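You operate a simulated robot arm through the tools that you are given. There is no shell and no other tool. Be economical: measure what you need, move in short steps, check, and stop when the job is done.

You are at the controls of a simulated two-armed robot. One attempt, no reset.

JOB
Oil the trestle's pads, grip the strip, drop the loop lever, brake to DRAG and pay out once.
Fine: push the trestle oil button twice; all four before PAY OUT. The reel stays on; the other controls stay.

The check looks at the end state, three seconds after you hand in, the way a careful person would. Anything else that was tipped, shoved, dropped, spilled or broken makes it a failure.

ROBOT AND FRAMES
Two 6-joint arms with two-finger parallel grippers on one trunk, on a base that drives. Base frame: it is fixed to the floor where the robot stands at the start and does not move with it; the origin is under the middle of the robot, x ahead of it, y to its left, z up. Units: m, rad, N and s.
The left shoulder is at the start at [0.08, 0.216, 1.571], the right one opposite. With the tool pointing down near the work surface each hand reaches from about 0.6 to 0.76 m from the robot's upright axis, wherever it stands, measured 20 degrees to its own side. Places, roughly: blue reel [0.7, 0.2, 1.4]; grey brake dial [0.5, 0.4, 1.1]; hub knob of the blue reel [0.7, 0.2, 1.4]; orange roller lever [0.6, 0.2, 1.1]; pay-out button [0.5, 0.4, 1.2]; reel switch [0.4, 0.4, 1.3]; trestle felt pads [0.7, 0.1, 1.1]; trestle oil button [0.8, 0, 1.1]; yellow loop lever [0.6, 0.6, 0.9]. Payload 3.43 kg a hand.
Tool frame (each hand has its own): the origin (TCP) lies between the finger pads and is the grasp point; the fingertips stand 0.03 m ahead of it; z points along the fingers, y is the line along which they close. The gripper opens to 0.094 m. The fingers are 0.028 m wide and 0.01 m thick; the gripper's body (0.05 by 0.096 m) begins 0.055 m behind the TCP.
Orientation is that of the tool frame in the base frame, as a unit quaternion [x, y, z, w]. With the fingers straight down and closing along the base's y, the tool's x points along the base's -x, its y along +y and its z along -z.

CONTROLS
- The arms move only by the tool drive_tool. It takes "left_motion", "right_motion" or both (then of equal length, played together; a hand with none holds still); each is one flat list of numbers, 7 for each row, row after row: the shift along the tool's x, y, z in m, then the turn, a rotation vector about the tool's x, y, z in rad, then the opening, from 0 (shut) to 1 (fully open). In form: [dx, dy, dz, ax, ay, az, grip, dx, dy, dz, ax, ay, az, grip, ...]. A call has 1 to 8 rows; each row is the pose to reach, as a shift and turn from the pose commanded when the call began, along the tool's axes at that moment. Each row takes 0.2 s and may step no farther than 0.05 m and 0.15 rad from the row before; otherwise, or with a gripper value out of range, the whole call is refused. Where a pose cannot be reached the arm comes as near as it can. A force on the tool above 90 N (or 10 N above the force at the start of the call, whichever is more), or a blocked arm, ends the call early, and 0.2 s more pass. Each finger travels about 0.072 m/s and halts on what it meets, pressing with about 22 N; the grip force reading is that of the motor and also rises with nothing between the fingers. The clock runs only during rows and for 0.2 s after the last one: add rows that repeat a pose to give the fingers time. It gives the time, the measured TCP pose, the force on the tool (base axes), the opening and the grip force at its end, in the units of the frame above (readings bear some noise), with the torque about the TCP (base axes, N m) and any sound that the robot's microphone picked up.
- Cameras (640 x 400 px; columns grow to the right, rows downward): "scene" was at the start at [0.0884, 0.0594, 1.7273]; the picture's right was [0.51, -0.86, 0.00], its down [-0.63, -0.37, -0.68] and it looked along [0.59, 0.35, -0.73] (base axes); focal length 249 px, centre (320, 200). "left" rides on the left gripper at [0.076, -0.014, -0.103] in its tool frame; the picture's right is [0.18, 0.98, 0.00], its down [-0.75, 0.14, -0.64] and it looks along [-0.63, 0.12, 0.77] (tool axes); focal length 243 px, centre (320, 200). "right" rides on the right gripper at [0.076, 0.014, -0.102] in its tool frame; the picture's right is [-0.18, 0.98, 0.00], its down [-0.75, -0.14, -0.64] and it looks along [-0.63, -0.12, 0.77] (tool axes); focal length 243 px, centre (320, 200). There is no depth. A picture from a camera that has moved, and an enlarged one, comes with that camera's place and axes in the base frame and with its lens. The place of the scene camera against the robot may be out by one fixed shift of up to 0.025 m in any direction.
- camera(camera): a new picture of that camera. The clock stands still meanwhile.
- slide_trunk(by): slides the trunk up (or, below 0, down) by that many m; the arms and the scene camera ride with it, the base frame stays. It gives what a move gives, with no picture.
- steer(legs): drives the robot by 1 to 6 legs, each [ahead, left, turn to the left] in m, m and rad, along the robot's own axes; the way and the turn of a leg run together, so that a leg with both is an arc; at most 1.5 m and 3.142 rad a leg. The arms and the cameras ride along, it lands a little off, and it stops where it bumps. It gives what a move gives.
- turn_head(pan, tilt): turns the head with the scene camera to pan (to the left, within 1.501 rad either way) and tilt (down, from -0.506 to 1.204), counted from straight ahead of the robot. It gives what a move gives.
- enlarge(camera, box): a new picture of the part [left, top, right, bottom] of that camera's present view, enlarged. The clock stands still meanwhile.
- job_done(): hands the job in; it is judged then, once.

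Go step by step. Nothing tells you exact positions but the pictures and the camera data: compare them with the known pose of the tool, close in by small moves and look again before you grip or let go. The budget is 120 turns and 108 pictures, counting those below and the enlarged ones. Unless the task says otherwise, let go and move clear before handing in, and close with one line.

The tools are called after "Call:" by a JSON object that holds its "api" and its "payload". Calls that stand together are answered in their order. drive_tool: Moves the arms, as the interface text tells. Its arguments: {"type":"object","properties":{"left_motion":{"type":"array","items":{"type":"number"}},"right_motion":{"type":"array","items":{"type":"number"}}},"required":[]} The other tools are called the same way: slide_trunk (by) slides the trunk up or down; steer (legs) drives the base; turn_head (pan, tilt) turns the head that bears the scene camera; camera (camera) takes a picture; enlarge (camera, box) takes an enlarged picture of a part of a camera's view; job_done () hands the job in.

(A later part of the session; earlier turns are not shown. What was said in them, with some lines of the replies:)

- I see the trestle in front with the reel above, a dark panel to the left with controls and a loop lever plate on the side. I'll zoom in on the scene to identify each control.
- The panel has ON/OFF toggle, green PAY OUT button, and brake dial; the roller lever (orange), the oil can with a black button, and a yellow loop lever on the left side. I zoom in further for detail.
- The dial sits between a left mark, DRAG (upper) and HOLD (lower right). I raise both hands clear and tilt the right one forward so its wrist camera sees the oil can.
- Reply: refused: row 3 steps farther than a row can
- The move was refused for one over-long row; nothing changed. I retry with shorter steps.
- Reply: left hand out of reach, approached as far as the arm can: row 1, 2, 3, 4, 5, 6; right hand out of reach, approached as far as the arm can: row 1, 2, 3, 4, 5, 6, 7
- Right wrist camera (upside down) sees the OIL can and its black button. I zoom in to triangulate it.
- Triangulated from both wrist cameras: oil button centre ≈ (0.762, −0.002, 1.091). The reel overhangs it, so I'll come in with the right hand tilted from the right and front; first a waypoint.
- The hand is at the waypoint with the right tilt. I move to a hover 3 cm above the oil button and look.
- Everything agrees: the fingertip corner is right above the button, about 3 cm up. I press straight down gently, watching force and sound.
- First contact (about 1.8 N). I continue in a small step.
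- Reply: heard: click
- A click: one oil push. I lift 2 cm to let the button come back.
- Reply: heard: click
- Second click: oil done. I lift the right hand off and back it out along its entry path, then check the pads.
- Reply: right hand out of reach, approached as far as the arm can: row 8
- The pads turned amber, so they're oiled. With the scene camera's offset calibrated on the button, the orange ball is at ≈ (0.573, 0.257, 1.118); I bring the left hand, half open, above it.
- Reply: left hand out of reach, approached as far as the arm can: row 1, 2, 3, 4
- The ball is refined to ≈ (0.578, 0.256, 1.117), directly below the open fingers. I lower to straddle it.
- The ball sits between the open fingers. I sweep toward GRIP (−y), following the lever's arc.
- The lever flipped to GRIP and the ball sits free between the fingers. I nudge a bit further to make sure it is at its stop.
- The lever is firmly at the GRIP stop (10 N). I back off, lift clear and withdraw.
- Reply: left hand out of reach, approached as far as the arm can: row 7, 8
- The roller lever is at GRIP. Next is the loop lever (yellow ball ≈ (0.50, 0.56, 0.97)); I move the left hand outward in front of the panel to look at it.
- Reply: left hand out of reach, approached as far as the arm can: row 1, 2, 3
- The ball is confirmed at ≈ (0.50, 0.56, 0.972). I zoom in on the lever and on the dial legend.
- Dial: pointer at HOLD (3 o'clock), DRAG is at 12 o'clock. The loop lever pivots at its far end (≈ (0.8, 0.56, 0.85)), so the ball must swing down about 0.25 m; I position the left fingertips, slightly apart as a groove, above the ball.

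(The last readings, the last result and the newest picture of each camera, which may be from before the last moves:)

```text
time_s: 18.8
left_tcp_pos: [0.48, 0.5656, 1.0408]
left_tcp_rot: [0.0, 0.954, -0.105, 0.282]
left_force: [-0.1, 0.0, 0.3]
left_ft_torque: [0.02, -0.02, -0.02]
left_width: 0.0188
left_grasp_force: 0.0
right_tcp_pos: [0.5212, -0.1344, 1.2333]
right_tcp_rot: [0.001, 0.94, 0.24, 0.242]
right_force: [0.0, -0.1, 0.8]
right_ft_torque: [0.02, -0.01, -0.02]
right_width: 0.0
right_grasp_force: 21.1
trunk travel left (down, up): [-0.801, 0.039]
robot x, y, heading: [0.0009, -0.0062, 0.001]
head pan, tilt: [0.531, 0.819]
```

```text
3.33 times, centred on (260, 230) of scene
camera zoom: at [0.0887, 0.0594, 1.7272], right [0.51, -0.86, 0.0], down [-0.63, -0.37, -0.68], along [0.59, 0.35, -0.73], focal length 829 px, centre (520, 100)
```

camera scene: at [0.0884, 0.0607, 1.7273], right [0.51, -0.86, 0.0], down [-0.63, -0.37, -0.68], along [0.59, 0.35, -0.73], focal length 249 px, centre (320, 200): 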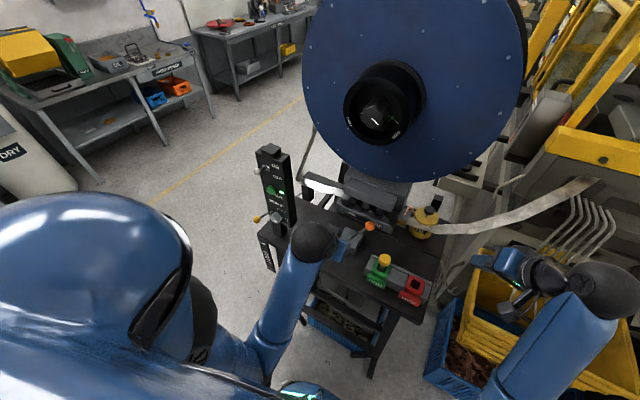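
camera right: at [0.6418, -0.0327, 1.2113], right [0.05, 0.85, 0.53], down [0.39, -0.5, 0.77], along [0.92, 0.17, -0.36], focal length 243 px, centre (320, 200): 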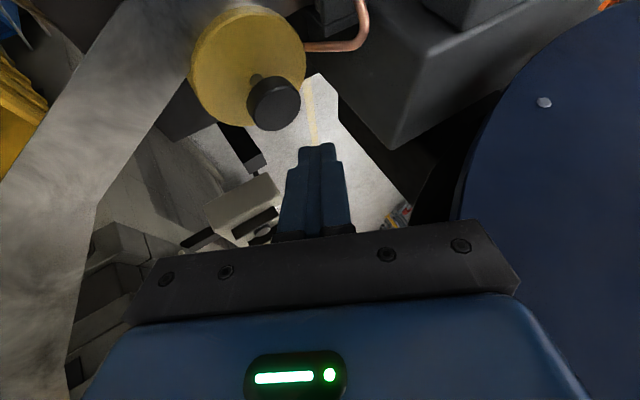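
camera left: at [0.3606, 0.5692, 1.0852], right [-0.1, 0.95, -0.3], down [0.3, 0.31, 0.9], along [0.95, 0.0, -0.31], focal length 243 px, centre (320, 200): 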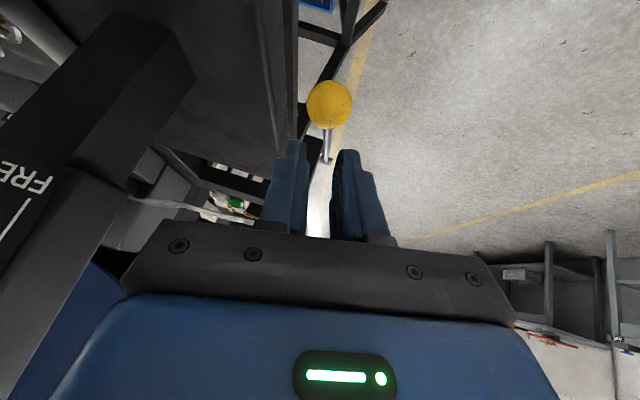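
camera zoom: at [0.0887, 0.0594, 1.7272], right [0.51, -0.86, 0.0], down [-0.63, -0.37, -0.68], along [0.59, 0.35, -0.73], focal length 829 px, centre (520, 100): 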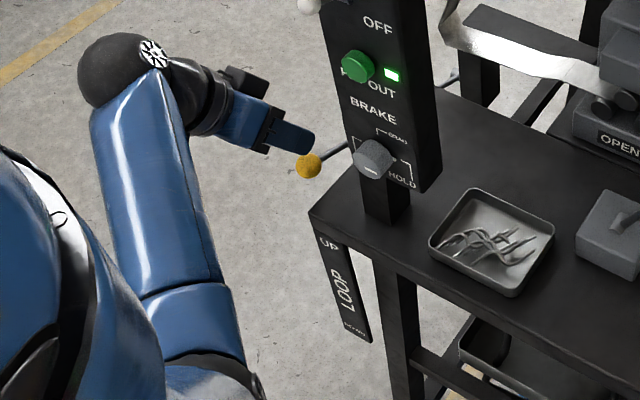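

The ball lines up with the finger groove (ball y ≈ 0.556). I zoom in on the rod and its pivot.

Call:
{"api": "enlarge", "payload": {"camera": "left", "box": [270, 60, 390, 180]}}

```text
3.33 times, centred on (330, 120) of left
camera zoom: at [0.3606, 0.5692, 1.0852], right [-0.1, 0.95, -0.3], down [0.3, 0.31, 0.9], along [0.95, 0.0, -0.31], focal length 809 px, centre (287, 467)
```

zoom: 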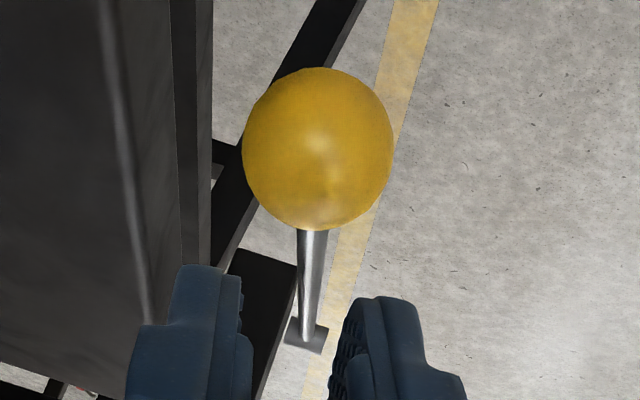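

Pivot is near (0.785, 0.55, 0.866). I start pressing the ball down a few centimetres along its arc.

Call:
{"api": "drive_tool", "payload": {"left_motion": [0.0117, 0.0025, 0.0162, 0, 0, 0, 0.2, 0.0198, 0.0042, 0.0269, 0, 0, 0, 0.2, 0.0297, 0.0063, 0.0346, 0, 0, 0, 0.2, 0.0454, 0.01, 0.0477, 0, 0, 0, 0.2]}}

Call:
{"api": "camera", "payload": {"camera": "left"}}

```text
time_s: 19.8
left_tcp_pos: [0.467, 0.5634, 0.9734]
left_tcp_rot: [0.0, 0.954, -0.105, 0.282]
left_force: [-0.5, -0.2, 0.1]
left_ft_torque: [0.0, -0.02, -0.04]
left_width: 0.0191
left_grasp_force: 0.1
right_tcp_pos: [0.5217, -0.1337, 1.2321]
right_tcp_rot: [0.0, 0.94, 0.24, 0.241]
right_force: [-0.7, -0.3, -0.6]
right_ft_torque: [0.03, -0.02, 0.0]
right_width: 0.0
right_grasp_force: 21.7
trunk travel left (down, up): [-0.801, 0.039]
robot x, y, heading: [-0.0014, -0.0009, 0.003]
head pan, tilt: [0.531, 0.819]
```

```text
67 pictures are left
camera left: at [0.3483, 0.5655, 1.0183], right [-0.1, 0.95, -0.3], down [0.3, 0.31, 0.9], along [0.95, 0.0, -0.31], focal length 243 px, centre (320, 200)
```

left: 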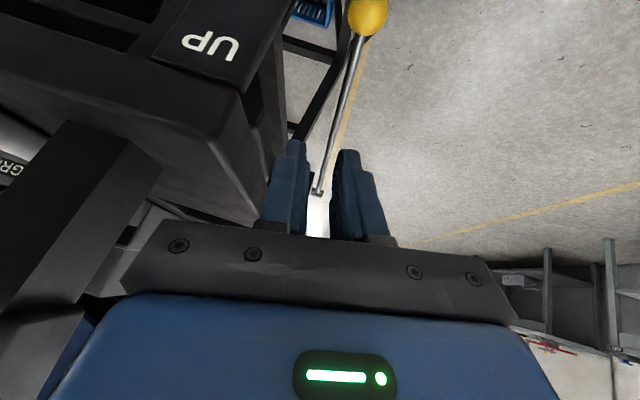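

The lever has dropped by itself. I check in the scene view where the ball came to rest.

Call:
{"api": "enlarge", "payload": {"camera": "scene", "box": [200, 170, 320, 290]}}

Call:
{"api": "enlarge", "payload": {"camera": "left", "box": [260, 0, 420, 110]}}

```text
3.33 times, centred on (260, 230) of scene
camera zoom: at [0.0891, 0.0595, 1.7272], right [0.51, -0.86, 0.0], down [-0.63, -0.37, -0.68], along [0.59, 0.35, -0.73], focal length 829 px, centre (520, 100)
```

zoom: 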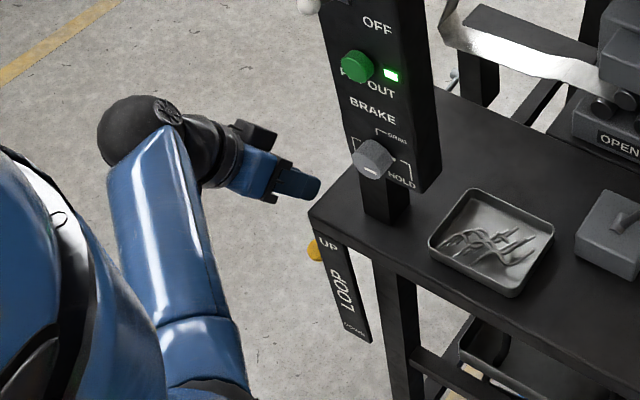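

```text
3.64 times, centred on (340, 55) of left
camera zoom: at [0.3483, 0.5655, 1.0183], right [-0.1, 0.95, -0.3], down [0.3, 0.31, 0.9], along [0.95, 0.0, -0.31], focal length 882 px, centre (247, 727)
```

zoom: 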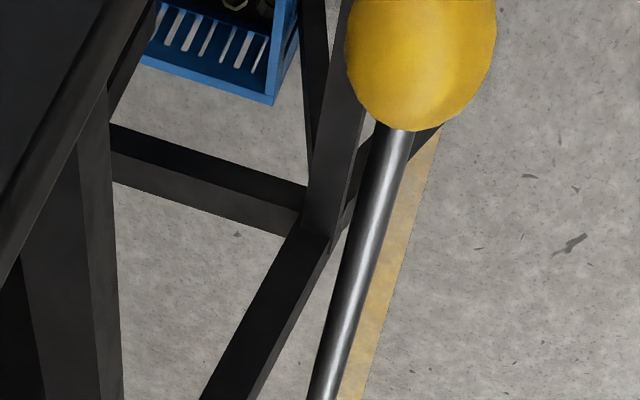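

The ball now rests at z ≈ 0.85, lower and off my fingers. I follow down and press gently to see whether that is its DOWN stop.

Call:
{"api": "drive_tool", "payload": {"left_motion": [0.029, 0.0065, 0.023, 0, 0, 0, 0.2, 0.053, 0.012, 0.043, 0, 0, 0, 0.2, 0.0709, 0.0159, 0.0571, 0, 0, 0, 0.2, 0.0752, 0.0175, 0.0637, 0, 0, 0, 0.2, 0.0795, 0.0191, 0.0703, 0, 0, 0, 0.2]}}

Call:
{"api": "camera", "payload": {"camera": "left"}}

```text
time_s: 21.0
left_tcp_pos: [0.4403, 0.5614, 0.8727]
left_tcp_rot: [0.0, 0.954, -0.104, 0.282]
left_force: [0.7, -0.7, -0.4]
left_ft_torque: [0.01, -0.02, 0.0]
left_width: 0.019
left_grasp_force: 0.1
right_tcp_pos: [0.5213, -0.1349, 1.2323]
right_tcp_rot: [0.001, 0.94, 0.241, 0.242]
right_force: [-0.5, 0.3, -1.1]
right_ft_torque: [0.01, 0.02, 0.01]
right_width: 0.0
right_grasp_force: 22.2
trunk travel left (down, up): [-0.801, 0.039]
robot x, y, heading: [0.0033, -0.0015, -0.002]
head pan, tilt: [0.531, 0.819]
```

```text
64 pictures are left
camera left: at [0.3197, 0.5653, 0.9163], right [-0.1, 0.95, -0.29], down [0.29, 0.31, 0.9], along [0.95, 0.0, -0.31], focal length 243 px, centre (320, 200)
```

left: 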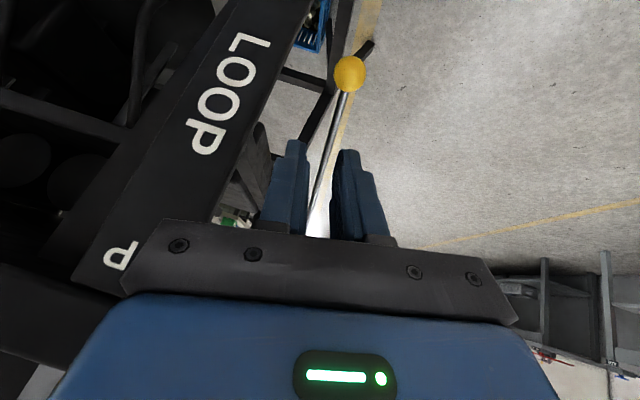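

The lever was still falling in the last picture; size and position now put the ball at about (0.50, 0.555, 0.73), the DOWN end. I withdraw the hand and confirm it is at rest.

Call:
{"api": "drive_tool", "payload": {"left_motion": [-0.0056, -0.012, -0.0374, 0, 0, 0, 0.1, -0.0112, -0.024, -0.0748, 0, 0, 0, 0, -0.0168, -0.036, -0.1122, 0, 0, 0, 0, -0.0224, -0.048, -0.1496, 0, 0, 0, 0, -0.028, -0.06, -0.187, 0, 0, 0, 0]}}

Call:
{"api": "enlarge", "payload": {"camera": "left", "box": [220, 0, 420, 130]}}

Call:
{"api": "enlarge", "payload": {"camera": "scene", "box": [220, 170, 340, 290]}}

```text
time_s: 22.2
left_tcp_pos: [0.3577, 0.5404, 1.0528]
left_tcp_rot: [0.0, 0.954, -0.104, 0.282]
left_force: [-0.5, -0.3, -0.3]
left_ft_torque: [0.01, 0.0, 0.01]
left_width: 0.0002
left_grasp_force: 21.5
right_tcp_pos: [0.5205, -0.1343, 1.2321]
right_tcp_rot: [0.0, 0.94, 0.241, 0.242]
right_force: [0.3, 0.2, -0.4]
right_ft_torque: [0.03, 0.01, -0.02]
right_width: 0.0003
right_grasp_force: 21.8
trunk travel left (down, up): [-0.801, 0.039]
robot x, y, heading: [0.0006, -0.0008, -0.002]
head pan, tilt: [0.531, 0.819]
```

```text
3.08 times, centred on (320, 65) of left
camera zoom: at [0.2387, 0.5439, 1.0969], right [-0.1, 0.95, -0.3], down [0.3, 0.31, 0.9], along [0.95, 0.0, -0.31], focal length 746 px, centre (320, 615)
```

zoom: 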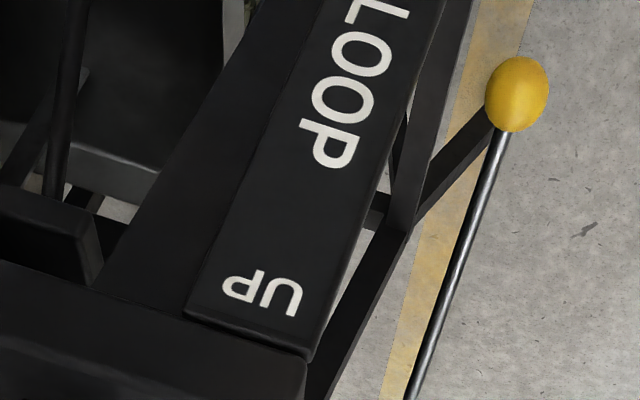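

```text
3.33 times, centred on (280, 230) of scene
camera zoom: at [0.0874, 0.0585, 1.7273], right [0.51, -0.86, 0.0], down [-0.63, -0.37, -0.68], along [0.59, 0.35, -0.73], focal length 829 px, centre (453, 100)
```

zoom: 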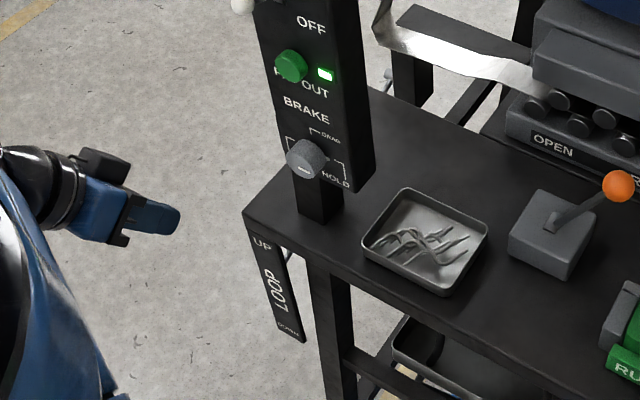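

The loop lever stays DOWN. Dial face centre is ≈ (0.4585, 0.416, 1.114); I bring the left hand level and pointing forward in front of it.

Call:
{"api": "drive_tool", "payload": {"left_motion": [-0.0063, -0.0189, -0.0019, -0.0221, -0.1414, 0.0221, 0.3, -0.0126, -0.0377, -0.0038, -0.0443, -0.2829, 0.0443, 0.6, -0.0189, -0.0566, -0.0057, -0.0664, -0.4243, 0.0664, 0.8, -0.0251, -0.0754, -0.0077, -0.0886, -0.5657, 0.0886, 0.8, -0.0314, -0.0943, -0.0096, -0.1107, -0.7071, 0.1107, 0.8, -0.0377, -0.1131, -0.0115, -0.1329, -0.8486, 0.1329, 0.8, -0.044, -0.132, -0.0134, -0.155, -0.99, 0.155, 0.8]}}

Call:
{"api": "camera", "payload": {"camera": "left"}}

Call:
{"api": "camera", "payload": {"camera": "scene"}}

```text
time_s: 24.0
left_tcp_pos: [0.3984, 0.4597, 1.1608]
left_tcp_rot: [0.043, 0.685, 0.044, 0.726]
left_force: [0.9, -0.6, 0.3]
left_ft_torque: [-0.01, -0.03, -0.02]
left_width: 0.0753
left_grasp_force: 0.1
right_tcp_pos: [0.5215, -0.1343, 1.2322]
right_tcp_rot: [0.001, 0.94, 0.242, 0.242]
right_force: [0.6, -0.8, 0.3]
right_ft_torque: [0.0, 0.0, -0.01]
right_width: 0.0
right_grasp_force: 21.5
trunk travel left (down, up): [-0.801, 0.039]
robot x, y, heading: [0.0024, -0.0019, 0.004]
head pan, tilt: [0.531, 0.819]
stopped in row 7 (left hand): the arm was blocked; the commanded pose is now the measured one
```

```text
61 pictures are left
camera left: at [0.3012, 0.456, 1.0751], right [0.0, 1.0, -0.06], down [-0.69, 0.05, 0.73], along [0.73, 0.04, 0.69], focal length 243 px, centre (320, 200)
```

left: 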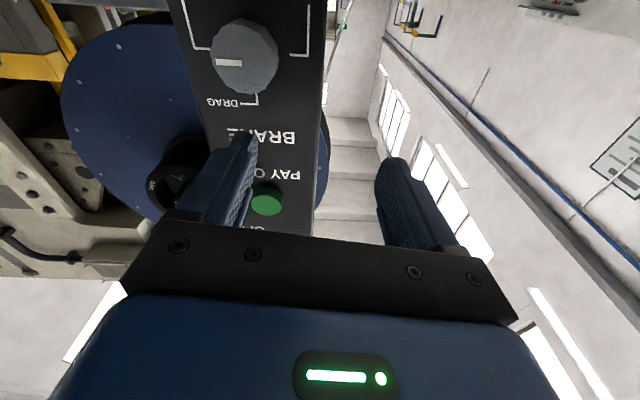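

```text
60 pictures are left
camera scene: at [0.0884, 0.059, 1.7274], right [0.51, -0.86, 0.0], down [-0.63, -0.37, -0.68], along [0.59, 0.35, -0.73], focal length 249 px, centre (320, 200)
```

scene: 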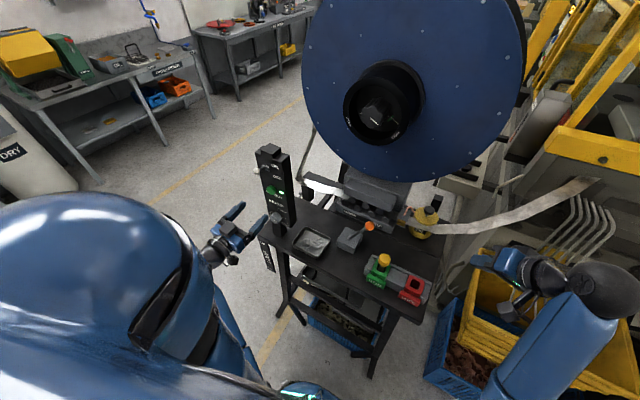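

The arm is too folded here (blocked near the end of the turn), though it now looks level at the panel and confirms the pointer is at HOLD. I back the base up 0.18 m to gain room.

Call:
{"api": "steer", "payload": {"legs": [[-0.18, 0, 0]]}}

Call:
{"api": "camera", "payload": {"camera": "left"}}

Call:
{"api": "camera", "payload": {"camera": "scene"}}

```text
time_s: 25.5
left_tcp_pos: [0.2188, 0.4598, 1.1581]
left_tcp_rot: [0.043, 0.686, 0.046, 0.725]
left_force: [0.0, 0.4, 0.3]
left_ft_torque: [0.02, 0.03, 0.01]
left_width: 0.0755
left_grasp_force: 0.1
right_tcp_pos: [0.3439, -0.1338, 1.2295]
right_tcp_rot: [0.0, 0.941, 0.241, 0.239]
right_force: [-0.7, -0.2, 0.0]
right_ft_torque: [0.0, 0.03, 0.03]
right_width: 0.0002
right_grasp_force: 22.3
trunk travel left (down, up): [-0.801, 0.039]
robot x, y, heading: [-0.1835, 0.001, 0.005]
head pan, tilt: [0.531, 0.819]
```

```text
59 pictures are left
camera left: at [0.1224, 0.4565, 1.0735], right [0.0, 1.0, -0.06], down [-0.68, 0.05, 0.73], along [0.73, 0.04, 0.68], focal length 243 px, centre (320, 200)
```

left: 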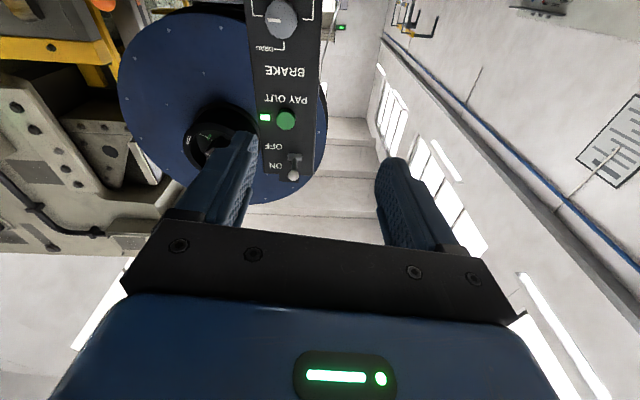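

```text
58 pictures are left
camera scene: at [-0.0871, 0.0594, 1.7269], right [0.51, -0.86, 0.0], down [-0.63, -0.37, -0.68], along [0.59, 0.35, -0.73], focal length 249 px, centre (320, 200)
```

scene: 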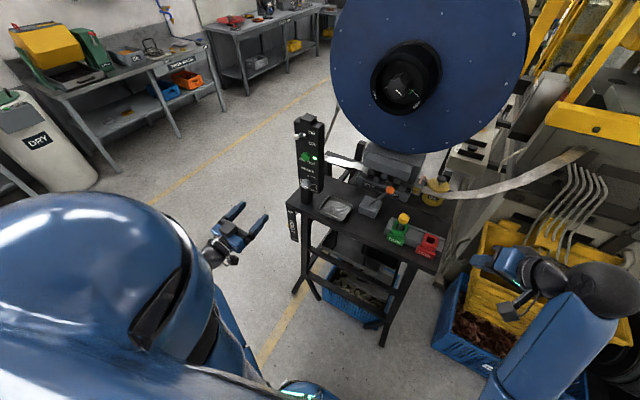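

Both views give dial ≈ (0.455, 0.416, 1.113) and pay-out button ≈ (0.467, 0.414, 1.236). I move in to a hover in front of the dial, pre-rolled +45° so the turn ends comfortably.

Call:
{"api": "drive_tool", "payload": {"left_motion": [0.0096, -0.0101, 0.0316, 0.005, 0.01, 0.132, 0.8, 0.0192, -0.0202, 0.0632, 0.01, 0.02, 0.264, 0.8, 0.0288, -0.0303, 0.0948, 0.015, 0.03, 0.395, 0.8, 0.0384, -0.0404, 0.1264, 0.02, 0.04, 0.527, 0.8, 0.048, -0.0505, 0.158, 0.025, 0.05, 0.659, 0.8, 0.048, -0.0505, 0.158, 0.025, 0.05, 0.659, 0.8]}}

Call:
{"api": "camera", "payload": {"camera": "left"}}

Call:
{"api": "enlarge", "payload": {"camera": "scene", "box": [240, 90, 400, 230]}}

```text
time_s: 26.9
left_tcp_pos: [0.378, 0.414, 1.114]
left_tcp_rot: [0.269, 0.653, 0.272, 0.654]
left_force: [0.5, -0.8, 0.3]
left_ft_torque: [-0.01, -0.02, -0.02]
left_width: 0.0752
left_grasp_force: 0.0
right_tcp_pos: [0.3403, -0.1333, 1.2331]
right_tcp_rot: [0.0, 0.94, 0.241, 0.241]
right_force: [0.4, -0.1, 0.1]
right_ft_torque: [0.01, 0.04, 0.01]
right_width: 0.0
right_grasp_force: 22.0
trunk travel left (down, up): [-0.801, 0.039]
robot x, y, heading: [-0.1786, -0.0032, 0.001]
head pan, tilt: [0.531, 0.819]
```

```text
57 pictures are left
camera left: at [0.2764, 0.4596, 1.0487], right [0.0, 0.83, 0.56], down [-0.64, -0.43, 0.63], along [0.77, -0.36, 0.53], focal length 243 px, centre (320, 200)
```

left: 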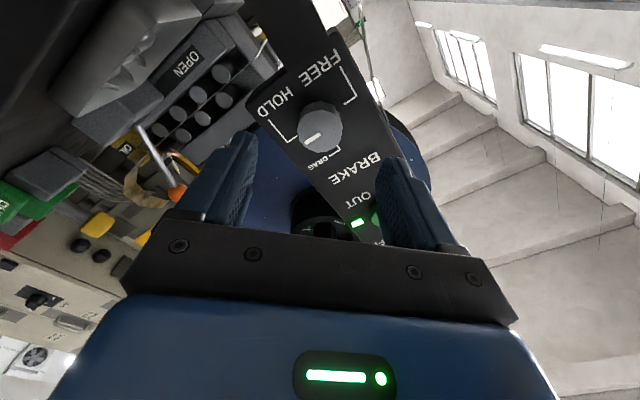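

```text
2.86 times, centred on (320, 160) of scene
camera zoom: at [-0.0923, 0.0594, 1.7272], right [0.51, -0.86, 0.0], down [-0.63, -0.37, -0.68], along [0.59, 0.35, -0.73], focal length 710 px, centre (320, 314)
```

zoom: 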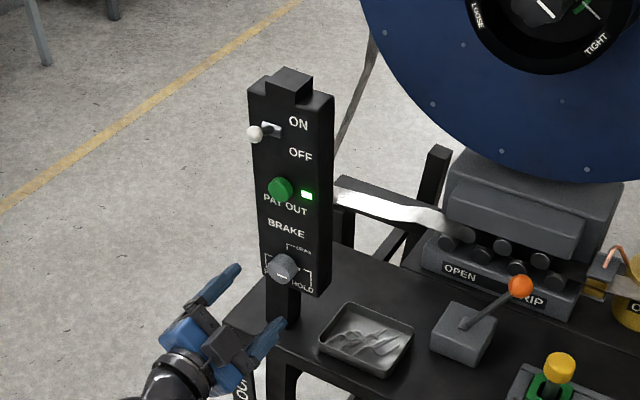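

Aligned with the dial. I advance 0.058 m so the pads flank it, without touching the panel.

Call:
{"api": "drive_tool", "payload": {"left_motion": [0, 0.001, 0.03, 0, 0, 0, 0.8, 0, 0.001, 0.058, 0, 0, 0, 0.8]}}

Call:
{"api": "camera", "payload": {"camera": "left"}}

Call:
{"api": "enlarge", "payload": {"camera": "scene", "box": [270, 120, 370, 220]}}

```text
time_s: 27.5
left_tcp_pos: [0.4383, 0.4171, 1.1117]
left_tcp_rot: [0.268, 0.654, 0.27, 0.654]
left_force: [0.0, 0.8, 0.2]
left_ft_torque: [0.01, -0.03, 0.01]
left_width: 0.075
left_grasp_force: 0.1
right_tcp_pos: [0.3432, -0.1321, 1.2322]
right_tcp_rot: [-0.001, 0.94, 0.241, 0.241]
right_force: [0.3, 0.2, -0.5]
right_ft_torque: [-0.01, 0.03, 0.01]
right_width: 0.0001
right_grasp_force: 22.1
trunk travel left (down, up): [-0.801, 0.039]
robot x, y, heading: [-0.182, -0.0032, 0.001]
head pan, tilt: [0.531, 0.819]
```

```text
55 pictures are left
camera left: at [0.3362, 0.4606, 1.0469], right [0.0, 0.83, 0.56], down [-0.64, -0.43, 0.63], along [0.77, -0.36, 0.53], focal length 243 px, centre (320, 200)
```

left: 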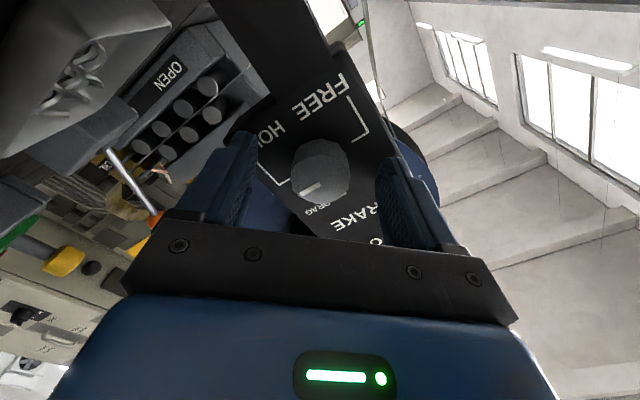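

```text
4.00 times, centred on (320, 170) of scene
camera zoom: at [-0.0897, 0.0601, 1.727], right [0.51, -0.86, 0.0], down [-0.63, -0.37, -0.68], along [0.59, 0.35, -0.73], focal length 994 px, centre (320, 320)
```

zoom: 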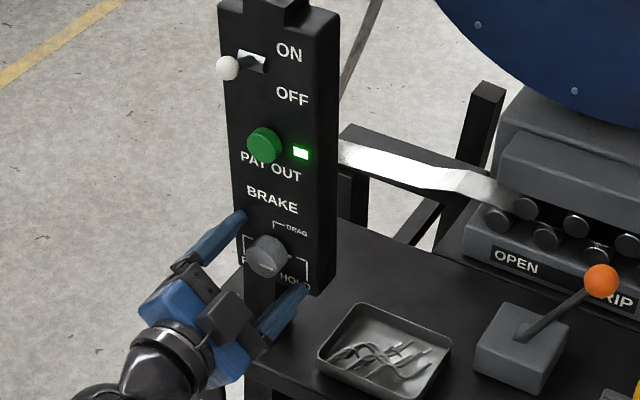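

The dial is centred between the pads. I close on it.

Call:
{"api": "drive_tool", "payload": {"left_motion": [0, 0, 0.003, 0, 0, 0, 0.6, 0, 0, 0.003, 0, 0, 0, 0.3, 0, 0, 0.003, 0, 0, 0, 0.3, 0, 0, 0.003, 0, 0, 0, 0.3]}}

```text
time_s: 28.5
left_tcp_pos: [0.4376, 0.416, 1.1147]
left_tcp_rot: [0.268, 0.652, 0.272, 0.655]
left_force: [-2.7, -2.0, -1.0]
left_ft_torque: [0.0, 0.26, -0.69]
left_width: 0.0336
left_grasp_force: 44.5
right_tcp_pos: [0.3399, -0.1346, 1.2321]
right_tcp_rot: [0.0, 0.94, 0.241, 0.243]
right_force: [0.1, 0.5, -0.5]
right_ft_torque: [0.04, 0.02, -0.01]
right_width: 0.0
right_grasp_force: 22.0
trunk travel left (down, up): [-0.801, 0.039]
robot x, y, heading: [-0.177, -0.0006, 0.004]
head pan, tilt: [0.531, 0.819]
```

Gripped at 34 mm. I turn it counter-clockwise (as seen from the robot), first about 64°.

Call:
{"api": "drive_tool", "payload": {"left_motion": [0, 0, 0, 0, 0, -0.14, 0.3, 0, 0, 0, 0, 0, -0.28, 0.3, 0, 0, 0, 0, 0, -0.42, 0.3, 0, 0, 0, 0, 0, -0.56, 0.3, 0, 0, 0, 0, 0, -0.7, 0.3, 0, 0, 0, 0, 0, -0.84, 0.3, 0, 0, 0, 0, 0, -0.98, 0.3, 0, 0, 0, 0, 0, -1.12, 0.3]}}

Call:
{"api": "camera", "payload": {"camera": "left"}}

Call:
{"api": "enlarge", "payload": {"camera": "scene", "box": [280, 140, 360, 220]}}

```text
time_s: 30.3
left_tcp_pos: [0.4379, 0.4145, 1.1127]
left_tcp_rot: [-0.119, 0.697, -0.12, 0.697]
left_force: [-13.8, -18.7, -21.8]
left_ft_torque: [0.01, 0.12, 0.15]
left_width: 0.0338
left_grasp_force: 44.7
right_tcp_pos: [0.3405, -0.1359, 1.2314]
right_tcp_rot: [-0.001, 0.94, 0.243, 0.241]
right_force: [-0.1, -0.1, 0.2]
right_ft_torque: [0.02, 0.01, 0.01]
right_width: 0.0
right_grasp_force: 21.7
trunk travel left (down, up): [-0.801, 0.039]
robot x, y, heading: [-0.1782, -0.0007, 0.003]
head pan, tilt: [0.531, 0.819]
```

```text
53 pictures are left
camera left: at [0.3363, 0.3764, 1.0453], right [0.0, 0.87, -0.5], down [-0.64, 0.38, 0.66], along [0.77, 0.32, 0.56], focal length 243 px, centre (320, 200)
```

left: 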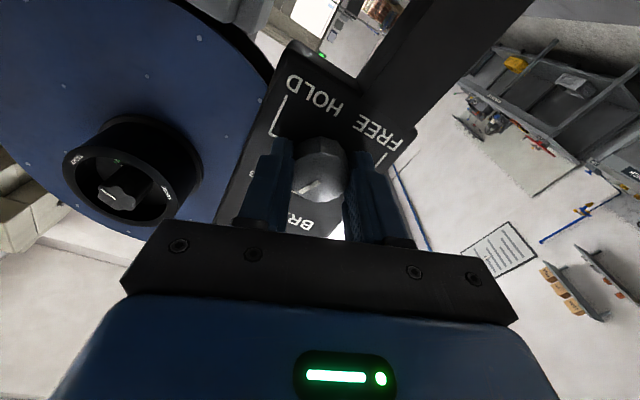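

```text
5.00 times, centred on (320, 180) of scene
camera zoom: at [-0.0927, 0.0564, 1.7272], right [0.51, -0.86, 0.0], down [-0.63, -0.37, -0.68], along [0.59, 0.35, -0.73], focal length 1243 px, centre (320, 300)
```

zoom: 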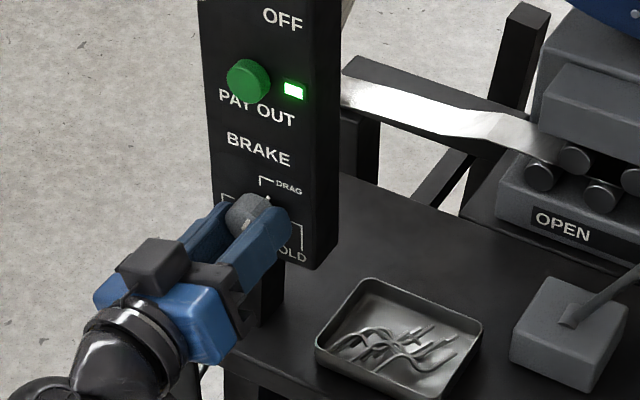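

The dial follows the gripper; there is some side load, so I shift about 2 mm to relieve it and turn the remaining 26°.

Call:
{"api": "drive_tool", "payload": {"left_motion": [0.0026, -0.0012, -0.001, 0, 0, 0, 0.3, 0.0026, -0.0012, -0.001, 0, 0, -0.12, 0.3, 0.0026, -0.0012, -0.001, 0, 0, -0.24, 0.3, 0.0026, -0.0012, -0.001, 0, 0, -0.36, 0.3, 0.0026, -0.0012, -0.001, 0, 0, -0.45, 0.3, 0.0026, -0.0012, -0.001, 0, 0, -0.45, 0.3]}}

Call:
{"api": "enlarge", "payload": {"camera": "left", "box": [220, 60, 420, 240]}}

Call:
{"api": "enlarge", "payload": {"camera": "scene", "box": [290, 150, 350, 210]}}

```text
time_s: 31.7
left_tcp_pos: [0.4379, 0.4134, 1.1135]
left_tcp_rot: [-0.271, 0.652, -0.271, 0.655]
left_force: [-2.6, -10.8, -8.9]
left_ft_torque: [-0.03, 0.27, 0.45]
left_width: 0.0335
left_grasp_force: 45.3
right_tcp_pos: [0.3422, -0.1348, 1.2321]
right_tcp_rot: [0.0, 0.94, 0.242, 0.242]
right_force: [0.0, -0.5, 0.7]
right_ft_torque: [0.02, 0.0, 0.01]
right_width: 0.0
right_grasp_force: 21.4
trunk travel left (down, up): [-0.801, 0.039]
robot x, y, heading: [-0.1789, 0.0034, 0.0]
head pan, tilt: [0.531, 0.819]
```

```text
2.22 times, centred on (320, 150) of left
camera zoom: at [0.3367, 0.3503, 1.0687], right [0.0, 0.56, -0.83], down [-0.64, 0.63, 0.43], along [0.76, 0.53, 0.37], focal length 539 px, centre (320, 311)
```

zoom: 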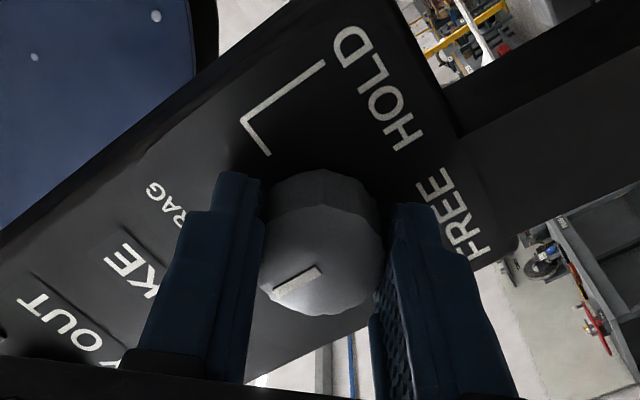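

```text
6.67 times, centred on (320, 180) of scene
camera zoom: at [-0.0915, 0.0571, 1.7273], right [0.51, -0.86, 0.0], down [-0.63, -0.37, -0.68], along [0.59, 0.35, -0.73], focal length 1657 px, centre (320, 333)
```

zoom: 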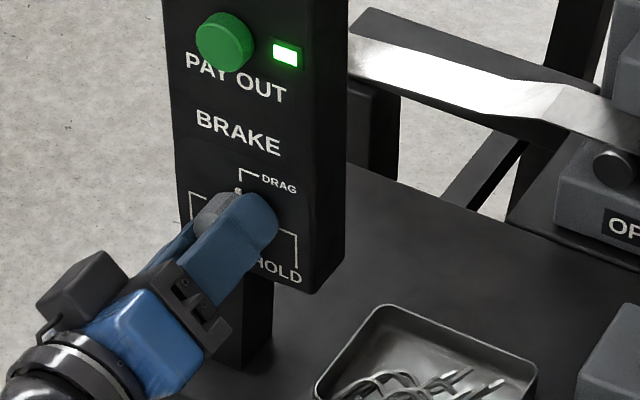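

The pointer appears to be at DRAG. I release, back straight off and check.

Call:
{"api": "drive_tool", "payload": {"left_motion": [0, 0, 0, 0, 0, 0, 0.5, 0, 0, 0, 0, 0, 0, 0.8, 0, 0, -0.03, 0, 0, 0, 0.8, 0, 0, -0.065, 0, 0, 0, 0.8, 0, 0, -0.1, 0, 0, 0, 0.8]}}

Call:
{"api": "enlarge", "payload": {"camera": "left", "box": [220, 20, 420, 180]}}

Call:
{"api": "enlarge", "payload": {"camera": "scene", "box": [285, 105, 355, 215]}}

```text
time_s: 32.9
left_tcp_pos: [0.3353, 0.4162, 1.1139]
left_tcp_rot: [-0.27, 0.652, -0.271, 0.655]
left_force: [0.1, -0.2, -0.1]
left_ft_torque: [-0.01, 0.0, -0.03]
left_width: 0.0753
left_grasp_force: 0.2
right_tcp_pos: [0.3394, -0.1344, 1.2322]
right_tcp_rot: [0.0, 0.94, 0.241, 0.242]
right_force: [-0.5, -0.6, -0.2]
right_ft_torque: [-0.01, -0.01, -0.04]
right_width: 0.0
right_grasp_force: 21.5
trunk travel left (down, up): [-0.801, 0.039]
robot x, y, heading: [-0.1781, 0.0022, -0.004]
head pan, tilt: [0.531, 0.819]
```

```text
2.50 times, centred on (320, 100) of left
camera zoom: at [0.2338, 0.3541, 1.0673], right [0.0, 0.56, -0.83], down [-0.64, 0.63, 0.43], along [0.76, 0.53, 0.37], focal length 606 px, centre (320, 450)
```

zoom: 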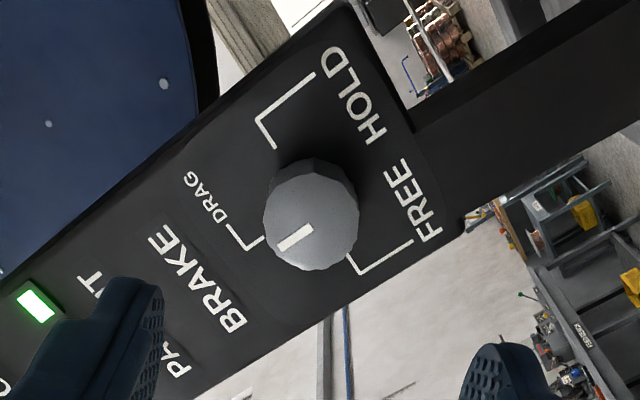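

```text
3.64 times, centred on (320, 160) of scene
camera zoom: at [-0.094, 0.059, 1.7274], right [0.51, -0.86, 0.0], down [-0.63, -0.37, -0.68], along [0.59, 0.35, -0.73], focal length 904 px, centre (320, 346)
```

zoom: 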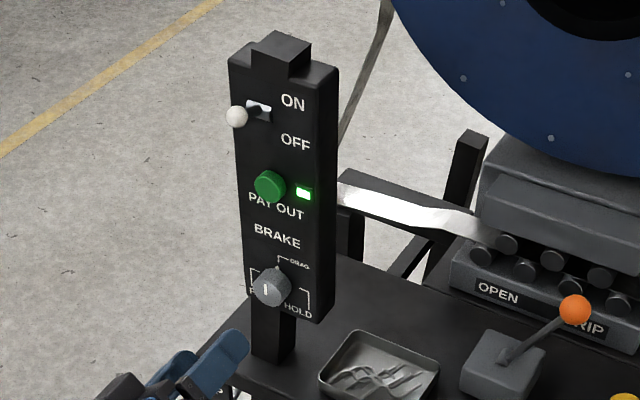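

The dial points to DRAG, maybe a few degrees short. I zoom closer to judge.

Call:
{"api": "enlarge", "payload": {"camera": "left", "box": [280, 60, 360, 140]}}

Call:
{"api": "enlarge", "payload": {"camera": "scene", "box": [295, 170, 325, 200]}}

```text
5.00 times, centred on (320, 100) of left
camera zoom: at [0.2338, 0.3541, 1.0673], right [0.0, 0.56, -0.83], down [-0.64, 0.63, 0.43], along [0.76, 0.53, 0.37], focal length 1213 px, centre (320, 700)
```

zoom: 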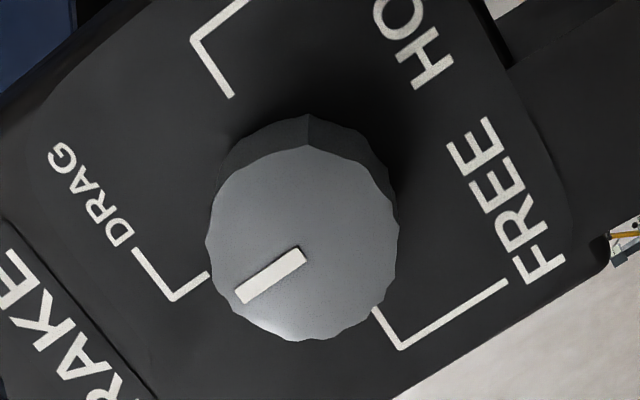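

```text
13.33 times, centred on (310, 185) of scene
camera zoom: at [-0.094, 0.059, 1.7274], right [0.51, -0.86, 0.0], down [-0.63, -0.37, -0.68], along [0.59, 0.35, -0.73], focal length 3315 px, centre (453, 400)
```

zoom: 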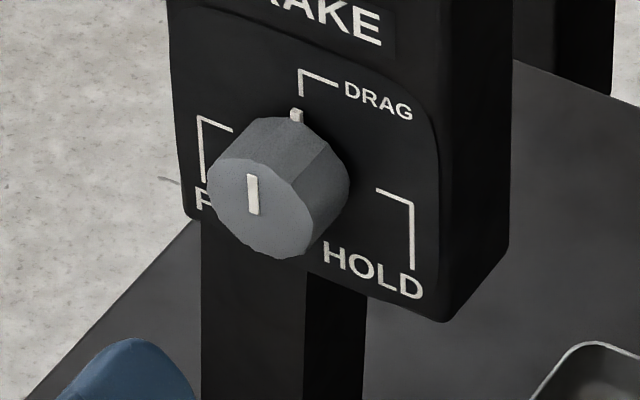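

Within error the dial is at DRAG. Now all four are done, so I close the fingers and hover in front of the green PAY OUT button.

Call:
{"api": "drive_tool", "payload": {"left_motion": [0, 0, 0, 0, 0, 0, 0.4, -0.028, -0.029, 0, 0, 0, 0, 0, -0.057, -0.0585, 0, 0, 0, 0, 0, -0.085, -0.0877, 0, 0, 0, 0, 0, -0.085, -0.0877, 0.04, 0, 0, 0, 0]}}

Call:
{"api": "camera", "payload": {"camera": "left"}}

Call:
{"api": "enlarge", "payload": {"camera": "scene", "box": [270, 100, 370, 210]}}

```text
time_s: 34.1
left_tcp_pos: [0.3782, 0.4139, 1.2334]
left_tcp_rot: [-0.27, 0.652, -0.273, 0.654]
left_force: [-0.1, 0.5, -0.5]
left_ft_torque: [0.03, -0.02, -0.01]
left_width: 0.0
left_grasp_force: 22.4
right_tcp_pos: [0.3422, -0.1323, 1.231]
right_tcp_rot: [-0.001, 0.94, 0.241, 0.24]
right_force: [0.4, -0.2, -0.1]
right_ft_torque: [0.0, 0.07, 0.02]
right_width: 0.0
right_grasp_force: 21.9
trunk travel left (down, up): [-0.801, 0.039]
robot x, y, heading: [-0.1816, 0.0031, 0.002]
head pan, tilt: [0.531, 0.819]
```

```text
45 pictures are left
camera left: at [0.2772, 0.35, 1.1886], right [0.0, 0.56, -0.83], down [-0.64, 0.63, 0.43], along [0.77, 0.53, 0.36], focal length 243 px, centre (320, 200)
```

left: 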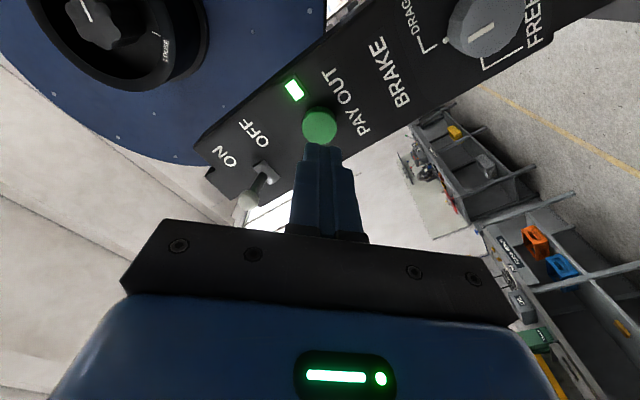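

```text
3.64 times, centred on (320, 155) of scene
camera zoom: at [-0.0905, 0.0603, 1.7271], right [0.51, -0.86, 0.0], down [-0.63, -0.37, -0.68], along [0.59, 0.35, -0.73], focal length 904 px, centre (320, 364)
```

zoom: 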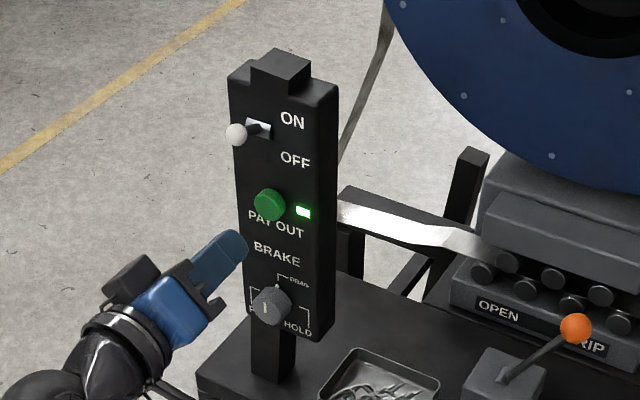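

The fingertip is lined up with the button. Before pressing, one last check that the loop lever is resting at DOWN.

Call:
{"api": "enlarge", "payload": {"camera": "scene", "box": [260, 180, 360, 290]}}

```text
3.64 times, centred on (310, 235) of scene
camera zoom: at [-0.0905, 0.0603, 1.7271], right [0.51, -0.86, 0.0], down [-0.63, -0.37, -0.68], along [0.59, 0.35, -0.73], focal length 904 px, centre (356, 73)
```

zoom: 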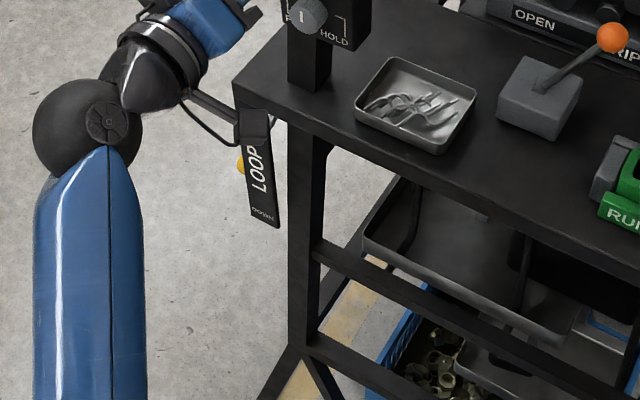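

The lever is down and stable. I advance toward the button.

Call:
{"api": "drive_tool", "payload": {"left_motion": [0, 0, 0.02, 0, 0, 0, 0, 0, 0, 0.035, 0, 0, 0, 0, 0, 0, 0.042, 0, 0, 0, 0]}}

Call:
{"api": "enlarge", "payload": {"camera": "left", "box": [240, 60, 400, 180]}}

```text
time_s: 34.9
left_tcp_pos: [0.4192, 0.4138, 1.2342]
left_tcp_rot: [-0.271, 0.652, -0.27, 0.655]
left_force: [0.2, 0.0, -1.0]
left_ft_torque: [0.01, 0.0, 0.02]
left_width: 0.0
left_grasp_force: 21.7
right_tcp_pos: [0.3408, -0.134, 1.232]
right_tcp_rot: [0.0, 0.94, 0.24, 0.242]
right_force: [1.3, 0.2, 0.1]
right_ft_torque: [0.02, 0.0, 0.01]
right_width: 0.0
right_grasp_force: 22.2
trunk travel left (down, up): [-0.801, 0.039]
robot x, y, heading: [-0.182, -0.0031, -0.003]
head pan, tilt: [0.531, 0.819]
```

```text
3.33 times, centred on (320, 120) of left
camera zoom: at [0.3182, 0.3508, 1.1887], right [0.0, 0.56, -0.83], down [-0.64, 0.63, 0.43], along [0.76, 0.53, 0.36], focal length 809 px, centre (320, 467)
```

zoom: 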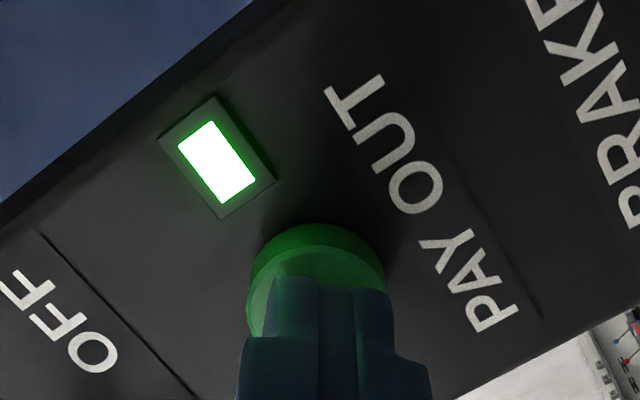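

The fingertip is centred on the button and nearly touching. I advance in small steps, stopping at the first click.

Call:
{"api": "drive_tool", "payload": {"left_motion": [0, 0, 0.004, 0, 0, 0, 0, 0, 0, 0.008, 0, 0, 0, 0]}}

```text
time_s: 35.5
left_tcp_pos: [0.428, 0.4132, 1.2347]
left_tcp_rot: [-0.271, 0.652, -0.271, 0.654]
left_force: [-0.1, -0.2, -0.1]
left_ft_torque: [0.02, 0.02, 0.01]
left_width: 0.0
left_grasp_force: 21.7
right_tcp_pos: [0.3405, -0.1329, 1.231]
right_tcp_rot: [-0.001, 0.94, 0.241, 0.241]
right_force: [0.0, 0.2, 0.0]
right_ft_torque: [-0.01, 0.01, 0.01]
right_width: 0.0
right_grasp_force: 21.9
trunk travel left (down, up): [-0.801, 0.039]
robot x, y, heading: [-0.1793, -0.0, 0.003]
head pan, tilt: [0.531, 0.819]
```

No contact yet; I go a few millimetres further.

Call:
{"api": "drive_tool", "payload": {"left_motion": [0, 0, 0.003, 0, 0, 0, 0, 0, 0, 0.006, 0, 0, 0, 0]}}

```text
time_s: 36.1
left_tcp_pos: [0.4332, 0.414, 1.2349]
left_tcp_rot: [-0.271, 0.651, -0.271, 0.655]
left_force: [-2.9, 0.7, -1.6]
left_ft_torque: [0.01, 0.07, 0.0]
left_width: 0.0
left_grasp_force: 22.1
right_tcp_pos: [0.341, -0.1327, 1.2321]
right_tcp_rot: [-0.001, 0.94, 0.24, 0.242]
right_force: [-0.4, 0.8, 0.4]
right_ft_torque: [0.02, -0.02, -0.03]
right_width: 0.0
right_grasp_force: 21.5
trunk travel left (down, up): [-0.801, 0.039]
robot x, y, heading: [-0.1793, 0.0009, -0.001]
head pan, tilt: [0.531, 0.819]
heard: click
```

Click: PAY OUT pushed once. I back straight off and look at the result.

Call:
{"api": "drive_tool", "payload": {"left_motion": [0, 0, -0.03, 0, 0, 0, 0, 0, 0, -0.065, 0, 0, 0, 0, 0, 0, -0.1, 0, 0, 0, 0]}}

Call:
{"api": "camera", "payload": {"camera": "scene"}}

Call:
{"api": "enlarge", "payload": {"camera": "scene", "box": [270, 90, 470, 260]}}

```text
time_s: 36.9
left_tcp_pos: [0.3313, 0.4125, 1.2366]
left_tcp_rot: [-0.271, 0.651, -0.272, 0.654]
left_force: [0.7, 0.1, 0.4]
left_ft_torque: [-0.01, 0.02, -0.01]
left_width: 0.0
left_grasp_force: 22.1
right_tcp_pos: [0.3401, -0.1343, 1.2322]
right_tcp_rot: [-0.001, 0.94, 0.242, 0.242]
right_force: [0.9, -0.1, -0.5]
right_ft_torque: [0.0, -0.04, 0.0]
right_width: 0.0002
right_grasp_force: 22.1
trunk travel left (down, up): [-0.801, 0.039]
robot x, y, heading: [-0.1824, -0.0028, 0.002]
head pan, tilt: [0.531, 0.819]
```

```text
41 pictures are left
camera scene: at [-0.0943, 0.059, 1.7274], right [0.51, -0.86, 0.0], down [-0.63, -0.37, -0.68], along [0.59, 0.35, -0.73], focal length 249 px, centre (320, 200)
```

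scene: 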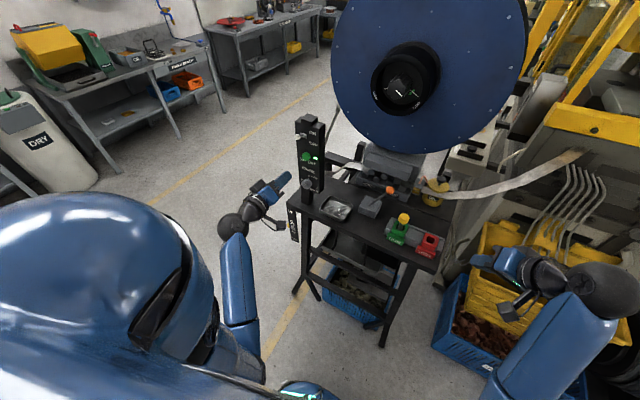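

```text
2.35 times, centred on (370, 175) of scene
camera zoom: at [-0.0943, 0.059, 1.7274], right [0.51, -0.86, 0.0], down [-0.63, -0.37, -0.68], along [0.59, 0.35, -0.73], focal length 585 px, centre (202, 259)
```

zoom: 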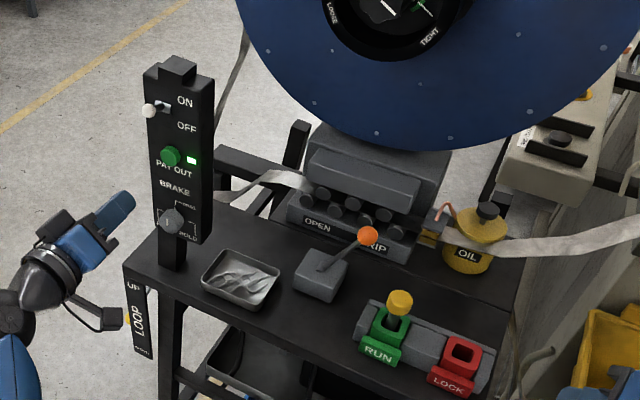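

The strip is paying out into a slack loop. I let it finish with a short wait and check once more.

Call:
{"api": "drive_tool", "payload": {"left_motion": [0, 0, 0, 0, 0, 0, 0, 0, 0, 0, 0, 0, 0, 0, 0, 0, 0, 0, 0, 0, 0, 0, 0, 0, 0, 0, 0, 0, 0, 0, 0, 0, 0, 0, 0, 0, 0, 0, 0, 0, 0, 0, 0, 0, 0, 0, 0, 0, 0, 0, 0, 0, 0, 0, 0, 0]}}

Call:
{"api": "enlarge", "payload": {"camera": "scene", "box": [270, 90, 470, 260]}}

Call:
{"api": "enlarge", "payload": {"camera": "scene", "box": [290, 110, 340, 200]}}

```text
time_s: 38.7
left_tcp_pos: [0.3325, 0.4127, 1.236]
left_tcp_rot: [-0.271, 0.652, -0.272, 0.655]
left_force: [0.3, 0.0, -1.5]
left_ft_torque: [0.01, 0.02, -0.02]
left_width: 0.0
left_grasp_force: 21.7
right_tcp_pos: [0.3406, -0.1334, 1.2305]
right_tcp_rot: [-0.001, 0.94, 0.242, 0.241]
right_force: [-0.2, 0.0, -0.1]
right_ft_torque: [0.02, 0.03, -0.01]
right_width: 0.0
right_grasp_force: 22.4
trunk travel left (down, up): [-0.801, 0.039]
robot x, y, heading: [-0.1792, 0.001, -0.001]
head pan, tilt: [0.531, 0.819]
```

```text
2.35 times, centred on (370, 175) of scene
camera zoom: at [-0.0927, 0.0595, 1.7273], right [0.51, -0.86, 0.0], down [-0.63, -0.37, -0.68], along [0.59, 0.35, -0.73], focal length 585 px, centre (202, 259)
```

zoom: 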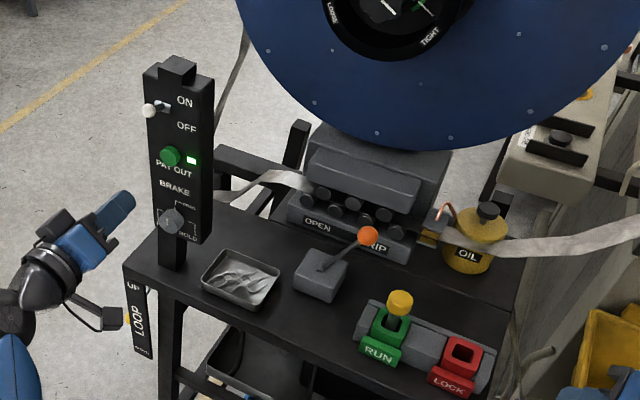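

```text
4.44 times, centred on (315, 155) of scene
camera zoom: at [-0.0927, 0.0595, 1.7273], right [0.51, -0.86, 0.0], down [-0.63, -0.37, -0.68], along [0.59, 0.35, -0.73], focal length 1105 px, centre (342, 400)
```

zoom: 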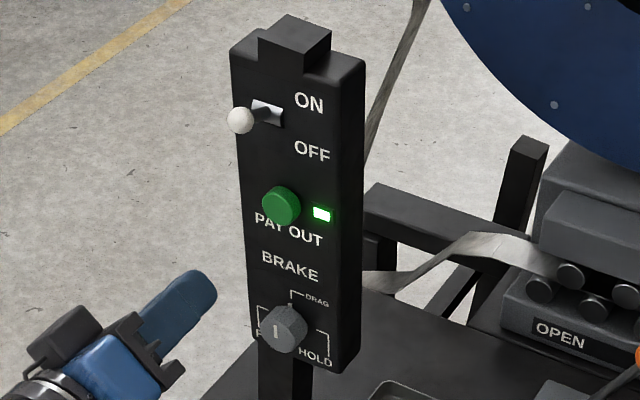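

The strip hangs in a steady loop, the reel switch is still ON, the dial is at DRAG, the roller is at GRIP, the loop lever is DOWN and the pads are oiled. Both hands are clear, so I hand in.

Call:
{"api": "job_done", "payload": {}}

```text
The job is handed in.
```

I oiled the pads with two pushes, set the roller lever to GRIP, dropped the loop lever to DOWN, turned the brake to DRAG, then pushed PAY OUT once; the reel stays on and both hands are clear.
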